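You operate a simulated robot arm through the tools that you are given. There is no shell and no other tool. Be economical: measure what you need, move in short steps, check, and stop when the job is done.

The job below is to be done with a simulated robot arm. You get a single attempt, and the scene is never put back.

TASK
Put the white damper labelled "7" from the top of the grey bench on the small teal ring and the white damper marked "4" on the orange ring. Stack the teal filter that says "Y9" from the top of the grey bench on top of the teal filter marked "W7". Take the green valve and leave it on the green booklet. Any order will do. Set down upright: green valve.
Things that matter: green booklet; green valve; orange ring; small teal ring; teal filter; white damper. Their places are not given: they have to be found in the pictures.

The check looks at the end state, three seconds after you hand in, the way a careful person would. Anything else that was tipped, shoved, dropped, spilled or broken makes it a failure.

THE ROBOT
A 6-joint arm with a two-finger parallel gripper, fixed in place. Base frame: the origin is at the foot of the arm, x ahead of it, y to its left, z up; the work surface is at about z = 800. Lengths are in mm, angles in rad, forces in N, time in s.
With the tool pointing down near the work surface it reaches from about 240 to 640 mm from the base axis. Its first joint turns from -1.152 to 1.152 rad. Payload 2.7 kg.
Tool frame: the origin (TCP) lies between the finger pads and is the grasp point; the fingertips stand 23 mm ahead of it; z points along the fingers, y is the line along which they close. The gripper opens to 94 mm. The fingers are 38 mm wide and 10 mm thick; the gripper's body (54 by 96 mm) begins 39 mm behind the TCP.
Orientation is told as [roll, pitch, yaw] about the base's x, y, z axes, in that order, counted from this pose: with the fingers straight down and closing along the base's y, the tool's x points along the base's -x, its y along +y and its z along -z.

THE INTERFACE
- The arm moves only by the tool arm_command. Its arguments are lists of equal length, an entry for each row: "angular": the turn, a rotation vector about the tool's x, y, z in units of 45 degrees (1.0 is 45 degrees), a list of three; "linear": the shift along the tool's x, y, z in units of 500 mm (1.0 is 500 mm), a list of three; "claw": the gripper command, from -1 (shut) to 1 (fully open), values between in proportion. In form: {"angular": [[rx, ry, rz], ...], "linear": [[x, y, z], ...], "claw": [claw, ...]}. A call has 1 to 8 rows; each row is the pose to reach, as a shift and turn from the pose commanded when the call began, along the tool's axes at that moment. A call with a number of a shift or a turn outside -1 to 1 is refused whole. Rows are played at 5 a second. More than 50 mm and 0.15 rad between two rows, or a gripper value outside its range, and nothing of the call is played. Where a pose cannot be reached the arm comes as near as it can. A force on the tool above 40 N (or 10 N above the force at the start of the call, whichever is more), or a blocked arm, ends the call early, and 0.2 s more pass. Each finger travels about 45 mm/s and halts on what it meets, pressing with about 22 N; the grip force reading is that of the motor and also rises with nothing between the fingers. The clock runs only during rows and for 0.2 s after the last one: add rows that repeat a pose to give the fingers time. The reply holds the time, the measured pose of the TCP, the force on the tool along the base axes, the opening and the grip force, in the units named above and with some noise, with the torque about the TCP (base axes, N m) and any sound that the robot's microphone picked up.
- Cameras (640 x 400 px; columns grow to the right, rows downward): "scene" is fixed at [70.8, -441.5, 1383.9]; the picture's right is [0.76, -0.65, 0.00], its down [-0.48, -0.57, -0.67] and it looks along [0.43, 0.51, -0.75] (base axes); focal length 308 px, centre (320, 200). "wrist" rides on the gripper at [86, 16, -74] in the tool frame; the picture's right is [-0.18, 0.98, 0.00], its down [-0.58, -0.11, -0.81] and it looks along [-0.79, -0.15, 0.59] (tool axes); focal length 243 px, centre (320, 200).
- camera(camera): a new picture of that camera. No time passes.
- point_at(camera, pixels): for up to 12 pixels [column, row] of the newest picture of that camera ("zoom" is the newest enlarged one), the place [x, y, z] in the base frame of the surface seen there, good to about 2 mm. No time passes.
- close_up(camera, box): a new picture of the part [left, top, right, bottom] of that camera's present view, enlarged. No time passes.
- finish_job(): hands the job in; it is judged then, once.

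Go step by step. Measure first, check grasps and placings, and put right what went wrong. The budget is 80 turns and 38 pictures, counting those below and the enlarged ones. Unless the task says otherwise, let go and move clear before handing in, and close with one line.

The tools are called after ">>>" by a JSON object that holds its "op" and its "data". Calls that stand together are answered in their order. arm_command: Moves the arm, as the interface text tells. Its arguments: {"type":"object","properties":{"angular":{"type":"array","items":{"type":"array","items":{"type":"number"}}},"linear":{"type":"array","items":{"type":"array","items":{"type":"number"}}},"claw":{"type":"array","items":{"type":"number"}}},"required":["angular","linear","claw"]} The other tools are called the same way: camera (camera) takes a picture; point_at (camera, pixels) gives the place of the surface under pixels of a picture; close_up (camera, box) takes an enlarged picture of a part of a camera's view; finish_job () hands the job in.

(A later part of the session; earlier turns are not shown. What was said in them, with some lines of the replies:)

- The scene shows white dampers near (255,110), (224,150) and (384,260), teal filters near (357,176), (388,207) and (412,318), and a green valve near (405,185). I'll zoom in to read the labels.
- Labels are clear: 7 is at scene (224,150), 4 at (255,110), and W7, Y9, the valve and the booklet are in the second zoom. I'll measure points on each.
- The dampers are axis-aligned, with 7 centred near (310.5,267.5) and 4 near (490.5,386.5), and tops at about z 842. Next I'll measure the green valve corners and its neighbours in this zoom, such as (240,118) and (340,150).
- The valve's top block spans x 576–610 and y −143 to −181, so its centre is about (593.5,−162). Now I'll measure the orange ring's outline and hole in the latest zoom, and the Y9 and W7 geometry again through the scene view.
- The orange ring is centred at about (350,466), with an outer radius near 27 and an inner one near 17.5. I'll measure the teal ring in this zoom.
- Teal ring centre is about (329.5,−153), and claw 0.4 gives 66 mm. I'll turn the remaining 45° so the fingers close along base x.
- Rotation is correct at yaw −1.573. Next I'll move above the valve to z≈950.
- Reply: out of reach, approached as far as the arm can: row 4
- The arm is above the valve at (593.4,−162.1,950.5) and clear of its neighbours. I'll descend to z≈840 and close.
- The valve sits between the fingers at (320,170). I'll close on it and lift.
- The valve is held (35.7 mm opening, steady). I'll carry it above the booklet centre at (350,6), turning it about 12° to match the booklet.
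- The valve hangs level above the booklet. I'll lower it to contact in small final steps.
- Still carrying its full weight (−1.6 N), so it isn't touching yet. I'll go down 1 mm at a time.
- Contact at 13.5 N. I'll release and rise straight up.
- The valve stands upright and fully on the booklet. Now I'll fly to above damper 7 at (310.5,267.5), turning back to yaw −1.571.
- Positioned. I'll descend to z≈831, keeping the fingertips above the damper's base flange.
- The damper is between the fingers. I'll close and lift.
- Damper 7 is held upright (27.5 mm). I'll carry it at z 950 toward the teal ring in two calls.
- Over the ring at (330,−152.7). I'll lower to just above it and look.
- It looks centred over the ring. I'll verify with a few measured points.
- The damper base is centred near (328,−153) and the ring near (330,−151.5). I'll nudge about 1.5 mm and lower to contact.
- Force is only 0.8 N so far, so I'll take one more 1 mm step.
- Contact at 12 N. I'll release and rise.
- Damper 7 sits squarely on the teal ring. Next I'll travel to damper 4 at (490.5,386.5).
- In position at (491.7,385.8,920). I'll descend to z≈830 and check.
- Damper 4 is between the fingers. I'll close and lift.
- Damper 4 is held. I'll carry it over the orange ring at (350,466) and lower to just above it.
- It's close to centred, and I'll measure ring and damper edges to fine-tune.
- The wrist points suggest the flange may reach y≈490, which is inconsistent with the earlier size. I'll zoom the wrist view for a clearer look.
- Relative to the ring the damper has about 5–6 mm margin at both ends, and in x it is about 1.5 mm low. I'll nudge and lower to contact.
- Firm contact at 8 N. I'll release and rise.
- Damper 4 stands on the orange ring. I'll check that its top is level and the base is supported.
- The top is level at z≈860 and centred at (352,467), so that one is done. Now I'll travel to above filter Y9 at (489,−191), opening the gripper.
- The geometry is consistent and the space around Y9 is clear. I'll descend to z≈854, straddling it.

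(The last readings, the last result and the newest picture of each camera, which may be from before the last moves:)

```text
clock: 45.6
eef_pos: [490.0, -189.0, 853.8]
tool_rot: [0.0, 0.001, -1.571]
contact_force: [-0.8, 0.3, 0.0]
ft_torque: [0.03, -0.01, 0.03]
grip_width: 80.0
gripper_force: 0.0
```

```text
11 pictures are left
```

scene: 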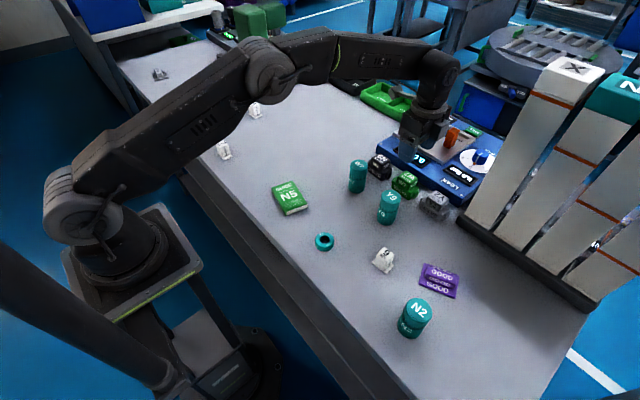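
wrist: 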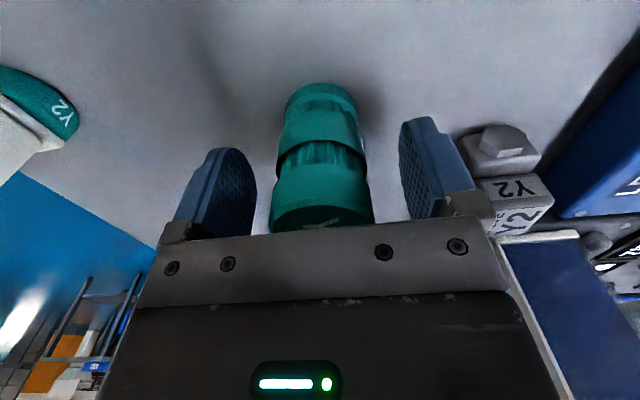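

Y9 is centred between the fingers, so I'll close and lift.

>>> {"op": "arm_command", "data": {"angular": [[0, 0, 0], [0, 0, 0], [0, 0, 0], [0, 0, 0], [0, 0, 0], [0, 0, 0]], "linear": [[0, 0, 0], [0, 0, 0], [0, 0, 0], [0, 0, 0], [0, 0, 0], [0, 0, 0]], "claw": [-1, -1, -1, -1, -1, -1]}}

>>> {"op": "arm_command", "data": {"angular": [[0, 0, 0], [0, 0, 0], [0, 0, 0], [0, 0, 0], [0, 0, 0]], "linear": [[0, 0, -0.04], [0, 0, -0.1], [0, 0, -0.18], [0, 0, -0.24], [0, 0, -0.24]], "claw": [-1, -1, -1, -1, -1]}}

>>> {"op": "close_up", "data": {"camera": "scene", "box": [320, 90, 480, 230]}}

```text
clock: 47.0
eef_pos: [489.4, -189.3, 854.3]
tool_rot: [0.001, -0.001, -1.572]
contact_force: [-0.7, -0.5, 0.0]
ft_torque: [0.01, -0.01, 0.02]
grip_width: 43.1
gripper_force: 22.4
```

```text
clock: 48.2
eef_pos: [490.6, -188.2, 973.7]
tool_rot: [0.001, 0.001, -1.572]
contact_force: [0.4, -0.3, -0.3]
ft_torque: [0.0, -0.01, 0.01]
grip_width: 43.2
gripper_force: 22.0
```

```text
2.86 times, centred on (400, 160) of scene
```

zoom: 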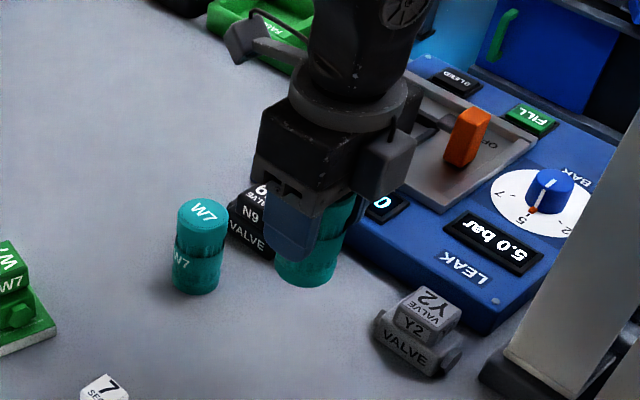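

Y9 is held vertically with its bottom at about z 920. I'll re-measure the W7 top rim in this zoom for the target.

>>> {"op": "point_at", "data": {"camera": "zoom", "pixels": [[180, 216], [224, 218], [203, 201], [202, 228], [190, 205], [218, 205], [185, 225], [218, 227], [202, 214], [278, 270], [334, 275], [305, 285]]}}

```text
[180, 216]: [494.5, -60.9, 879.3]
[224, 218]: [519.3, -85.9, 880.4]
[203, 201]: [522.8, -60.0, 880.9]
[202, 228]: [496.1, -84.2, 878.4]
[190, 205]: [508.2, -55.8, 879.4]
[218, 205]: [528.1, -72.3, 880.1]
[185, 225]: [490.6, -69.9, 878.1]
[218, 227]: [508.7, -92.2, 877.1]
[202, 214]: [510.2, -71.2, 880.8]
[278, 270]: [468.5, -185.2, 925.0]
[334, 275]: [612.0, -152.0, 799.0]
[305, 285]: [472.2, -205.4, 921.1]
```

W7's centre is about (508,−73). I'll move Y9 over it and lower to a few mm above contact.

>>> {"op": "arm_command", "data": {"angular": [[0, 0, 0], [0, 0, 0], [0, 0, 0], [0, 0, 0], [0, 0, 0], [0, 0, 0]], "linear": [[0.078, 0.012, 0], [0.156, 0.024, 0], [0.235, 0.037, 0], [0.235, 0.037, 0.04], [0.235, 0.037, 0.068], [0.235, 0.037, 0.068]], "claw": [-1, -1, -1, -1, -1, -1]}}

>>> {"op": "close_up", "data": {"camera": "scene", "box": [320, 130, 400, 200]}}

>>> {"op": "close_up", "data": {"camera": "wrist", "box": [240, 40, 400, 240]}}

```text
clock: 49.6
eef_pos: [508.2, -71.5, 939.6]
tool_rot: [0.0, 0.0, -1.572]
contact_force: [0.4, 0.3, -0.6]
ft_torque: [0.03, -0.01, 0.0]
grip_width: 43.1
gripper_force: 22.1
```

```text
5.71 times, centred on (360, 165) of scene
```

zoom: 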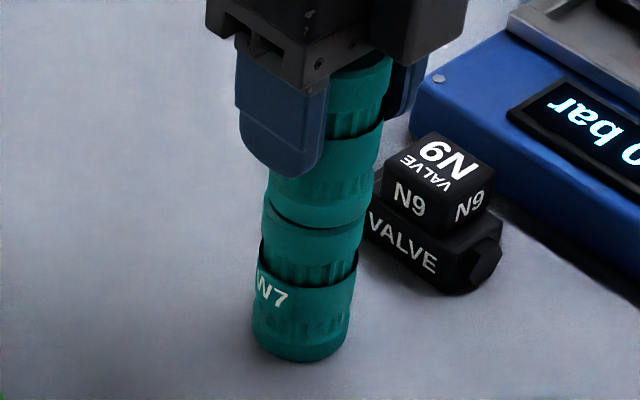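

```text
2.00 times, centred on (320, 140) of wrist
```

zoom: 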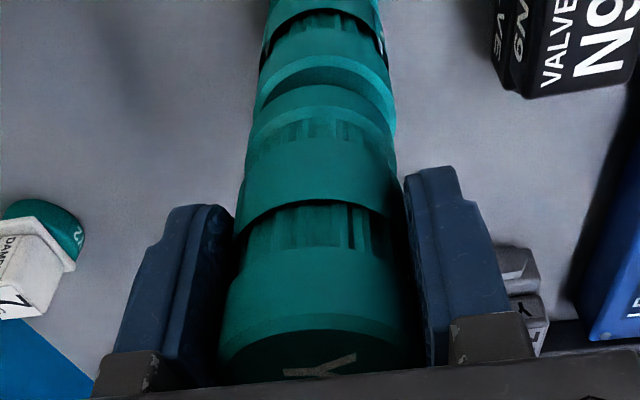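

Alignment looks within about 2 mm. I'll measure the visible rims at the gap in the wrist zoom.

>>> {"op": "point_at", "data": {"camera": "zoom", "pixels": [[325, 60], [325, 78], [270, 85], [380, 85], [325, 95], [265, 110], [385, 118], [250, 140], [393, 145], [262, 95], [393, 110], [325, 110]]}}

```text
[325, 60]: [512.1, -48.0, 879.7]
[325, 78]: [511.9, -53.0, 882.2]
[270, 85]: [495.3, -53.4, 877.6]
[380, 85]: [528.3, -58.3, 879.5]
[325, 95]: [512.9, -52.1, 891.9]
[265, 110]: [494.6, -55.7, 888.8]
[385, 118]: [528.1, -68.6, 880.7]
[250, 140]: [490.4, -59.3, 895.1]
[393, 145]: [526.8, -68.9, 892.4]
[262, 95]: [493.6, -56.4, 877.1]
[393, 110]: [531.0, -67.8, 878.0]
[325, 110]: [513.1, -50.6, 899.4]
```

Y9 needs about +1.7 mm in y. I'll nudge and lower to contact gently.

>>> {"op": "arm_command", "data": {"angular": [[0, 0, 0], [0, 0, 0], [0, 0, 0]], "linear": [[0.0034, 0, 0], [0.0034, 0, 0.005], [0.0034, 0, 0.005]], "claw": [-1, -1, -1]}}

>>> {"op": "arm_command", "data": {"angular": [[0, 0, 0], [0, 0, 0]], "linear": [[0, 0, 0.002], [0, 0, 0.002]], "claw": [-1, -1]}}

```text
clock: 50.4
eef_pos: [507.8, -69.2, 937.7]
tool_rot: [-0.001, -0.001, -1.571]
contact_force: [1.0, -0.6, -1.2]
ft_torque: [-0.02, -0.02, 0.02]
grip_width: 42.9
gripper_force: 21.8
```

```text
clock: 51.0
eef_pos: [508.0, -69.8, 936.9]
tool_rot: [-0.001, 0.0, -1.57]
contact_force: [0.0, 0.5, -1.3]
ft_torque: [-0.01, -0.03, 0.01]
grip_width: 43.4
gripper_force: 21.8
```

>>> {"op": "arm_command", "data": {"angular": [[0, 0, 0], [0, 0, 0]], "linear": [[0, 0, 0.002], [0, 0, 0.002]], "claw": [-1, -1]}}

>>> {"op": "arm_command", "data": {"angular": [[0, 0, 0], [0, 0, 0]], "linear": [[0, 0, 0.001], [0, 0, 0.001]], "claw": [-1, -1]}}

```text
clock: 51.6
eef_pos: [508.2, -70.3, 934.4]
tool_rot: [-0.001, 0.0, -1.57]
contact_force: [0.4, 0.2, 0.0]
ft_torque: [0.04, -0.01, 0.0]
grip_width: 43.1
gripper_force: 22.0
```

```text
clock: 52.2
eef_pos: [508.2, -70.6, 934.6]
tool_rot: [-0.001, 0.0, -1.572]
contact_force: [0.8, 1.0, -1.8]
ft_torque: [0.0, 0.0, -0.02]
grip_width: 43.3
gripper_force: 21.6
```

No contact yet, so I'll continue in half-millimetre steps.

>>> {"op": "arm_command", "data": {"angular": [[0, 0, 0], [0, 0, 0]], "linear": [[0, 0, 0.001], [0, 0, 0.001]], "claw": [-1, -1]}}

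>>> {"op": "arm_command", "data": {"angular": [[0, 0, 0], [0, 0, 0]], "linear": [[0, 0, 0.001], [0, 0, 0.001]], "claw": [-1, -1]}}

```text
clock: 52.8
eef_pos: [507.9, -70.9, 934.3]
tool_rot: [0.0, 0.003, -1.571]
contact_force: [-0.2, -0.6, -1.0]
ft_torque: [0.02, -0.02, -0.01]
grip_width: 43.3
gripper_force: 21.7
```

```text
clock: 53.4
eef_pos: [509.2, -71.1, 933.9]
tool_rot: [0.0, 0.0, -1.57]
contact_force: [-0.3, 0.1, 1.8]
ft_torque: [0.0, 0.08, -0.02]
grip_width: 43.3
gripper_force: 21.7
```

Force is rising (+1.8 N), so contact is beginning. One more half-millimetre step.

>>> {"op": "arm_command", "data": {"angular": [[0, 0, 0], [0, 0, 0]], "linear": [[0, 0, 0.001], [0, 0, 0.001]], "claw": [-1, -1]}}

>>> {"op": "close_up", "data": {"camera": "scene", "box": [320, 130, 400, 200]}}

```text
clock: 54.0
eef_pos: [508.6, -70.4, 933.6]
tool_rot: [0.001, -0.002, -1.572]
contact_force: [0.2, -0.6, 8.3]
ft_torque: [-0.1, 0.1, 0.05]
grip_width: 43.5
gripper_force: 21.8
```

```text
5.71 times, centred on (360, 165) of scene
```

zoom: 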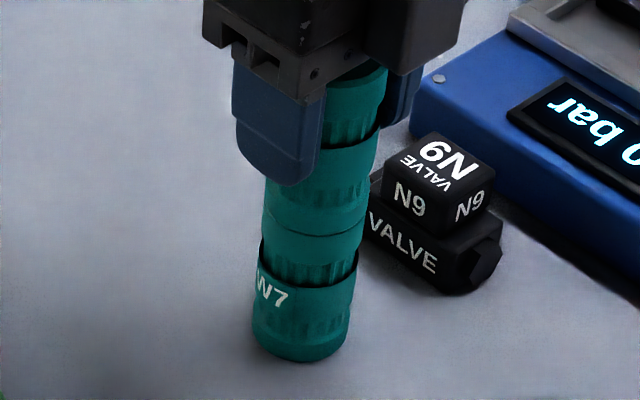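

Y9 is seated squarely on W7 with 8 N of contact. I'll release slowly and rise.

>>> {"op": "arm_command", "data": {"angular": [[0, 0, 0], [0, 0, 0], [0, 0, 0], [0, 0, 0]], "linear": [[0, 0, 0], [0, 0, 0], [0, 0, 0], [0, 0, 0]], "claw": [0.1, 0.4, 0.6, 0.6]}}

>>> {"op": "arm_command", "data": {"angular": [[0, 0, 0], [0, 0, 0], [0, 0, 0], [0, 0, 0], [0, 0, 0], [0, 0, 0]], "linear": [[0, 0, -0.04], [0, 0, -0.1], [0, 0, -0.16], [0, 0, -0.22], [0, 0, -0.28], [0, 0, -0.28]], "claw": [0.6, 0.6, 0.6, 0.6, 0.6, 0.6]}}

>>> {"op": "camera", "data": {"camera": "scene"}}

```text
clock: 55.0
eef_pos: [509.5, -70.0, 933.1]
tool_rot: [0.0, -0.001, -1.57]
contact_force: [-0.3, 0.8, 0.6]
ft_torque: [0.02, 0.0, 0.02]
grip_width: 75.0
gripper_force: 0.0
```

```text
clock: 56.4
eef_pos: [507.5, -69.8, 1073.2]
tool_rot: [-0.001, 0.0, -1.57]
contact_force: [0.7, 0.5, 0.6]
ft_torque: [0.01, -0.01, 0.01]
grip_width: 75.2
gripper_force: 0.0
```

```text
6 pictures are left
```

scene: 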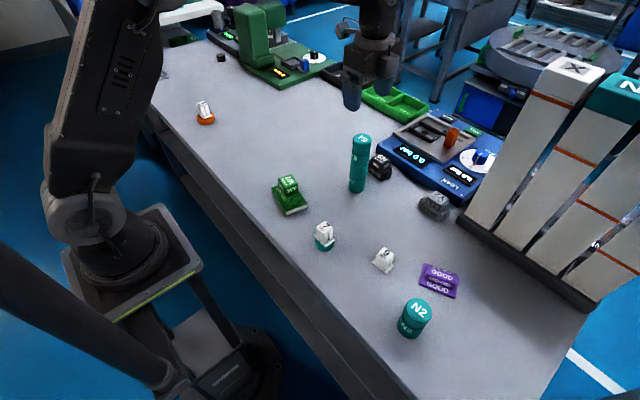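

All four placements stand upright in the latest scene: the stack at (360,163), valve (289,195), damper 7 (325,235) and damper 4 (205,112). Nothing else has moved and the gripper is clear, so I'm handing in.

>>> {"op": "finish_job", "data": {}}

```text
The job is handed in.
```

The job is handed in: damper 7 is on the teal ring, damper 4 on the orange ring, filter Y9 on W7, and the green valve upright on the green booklet.
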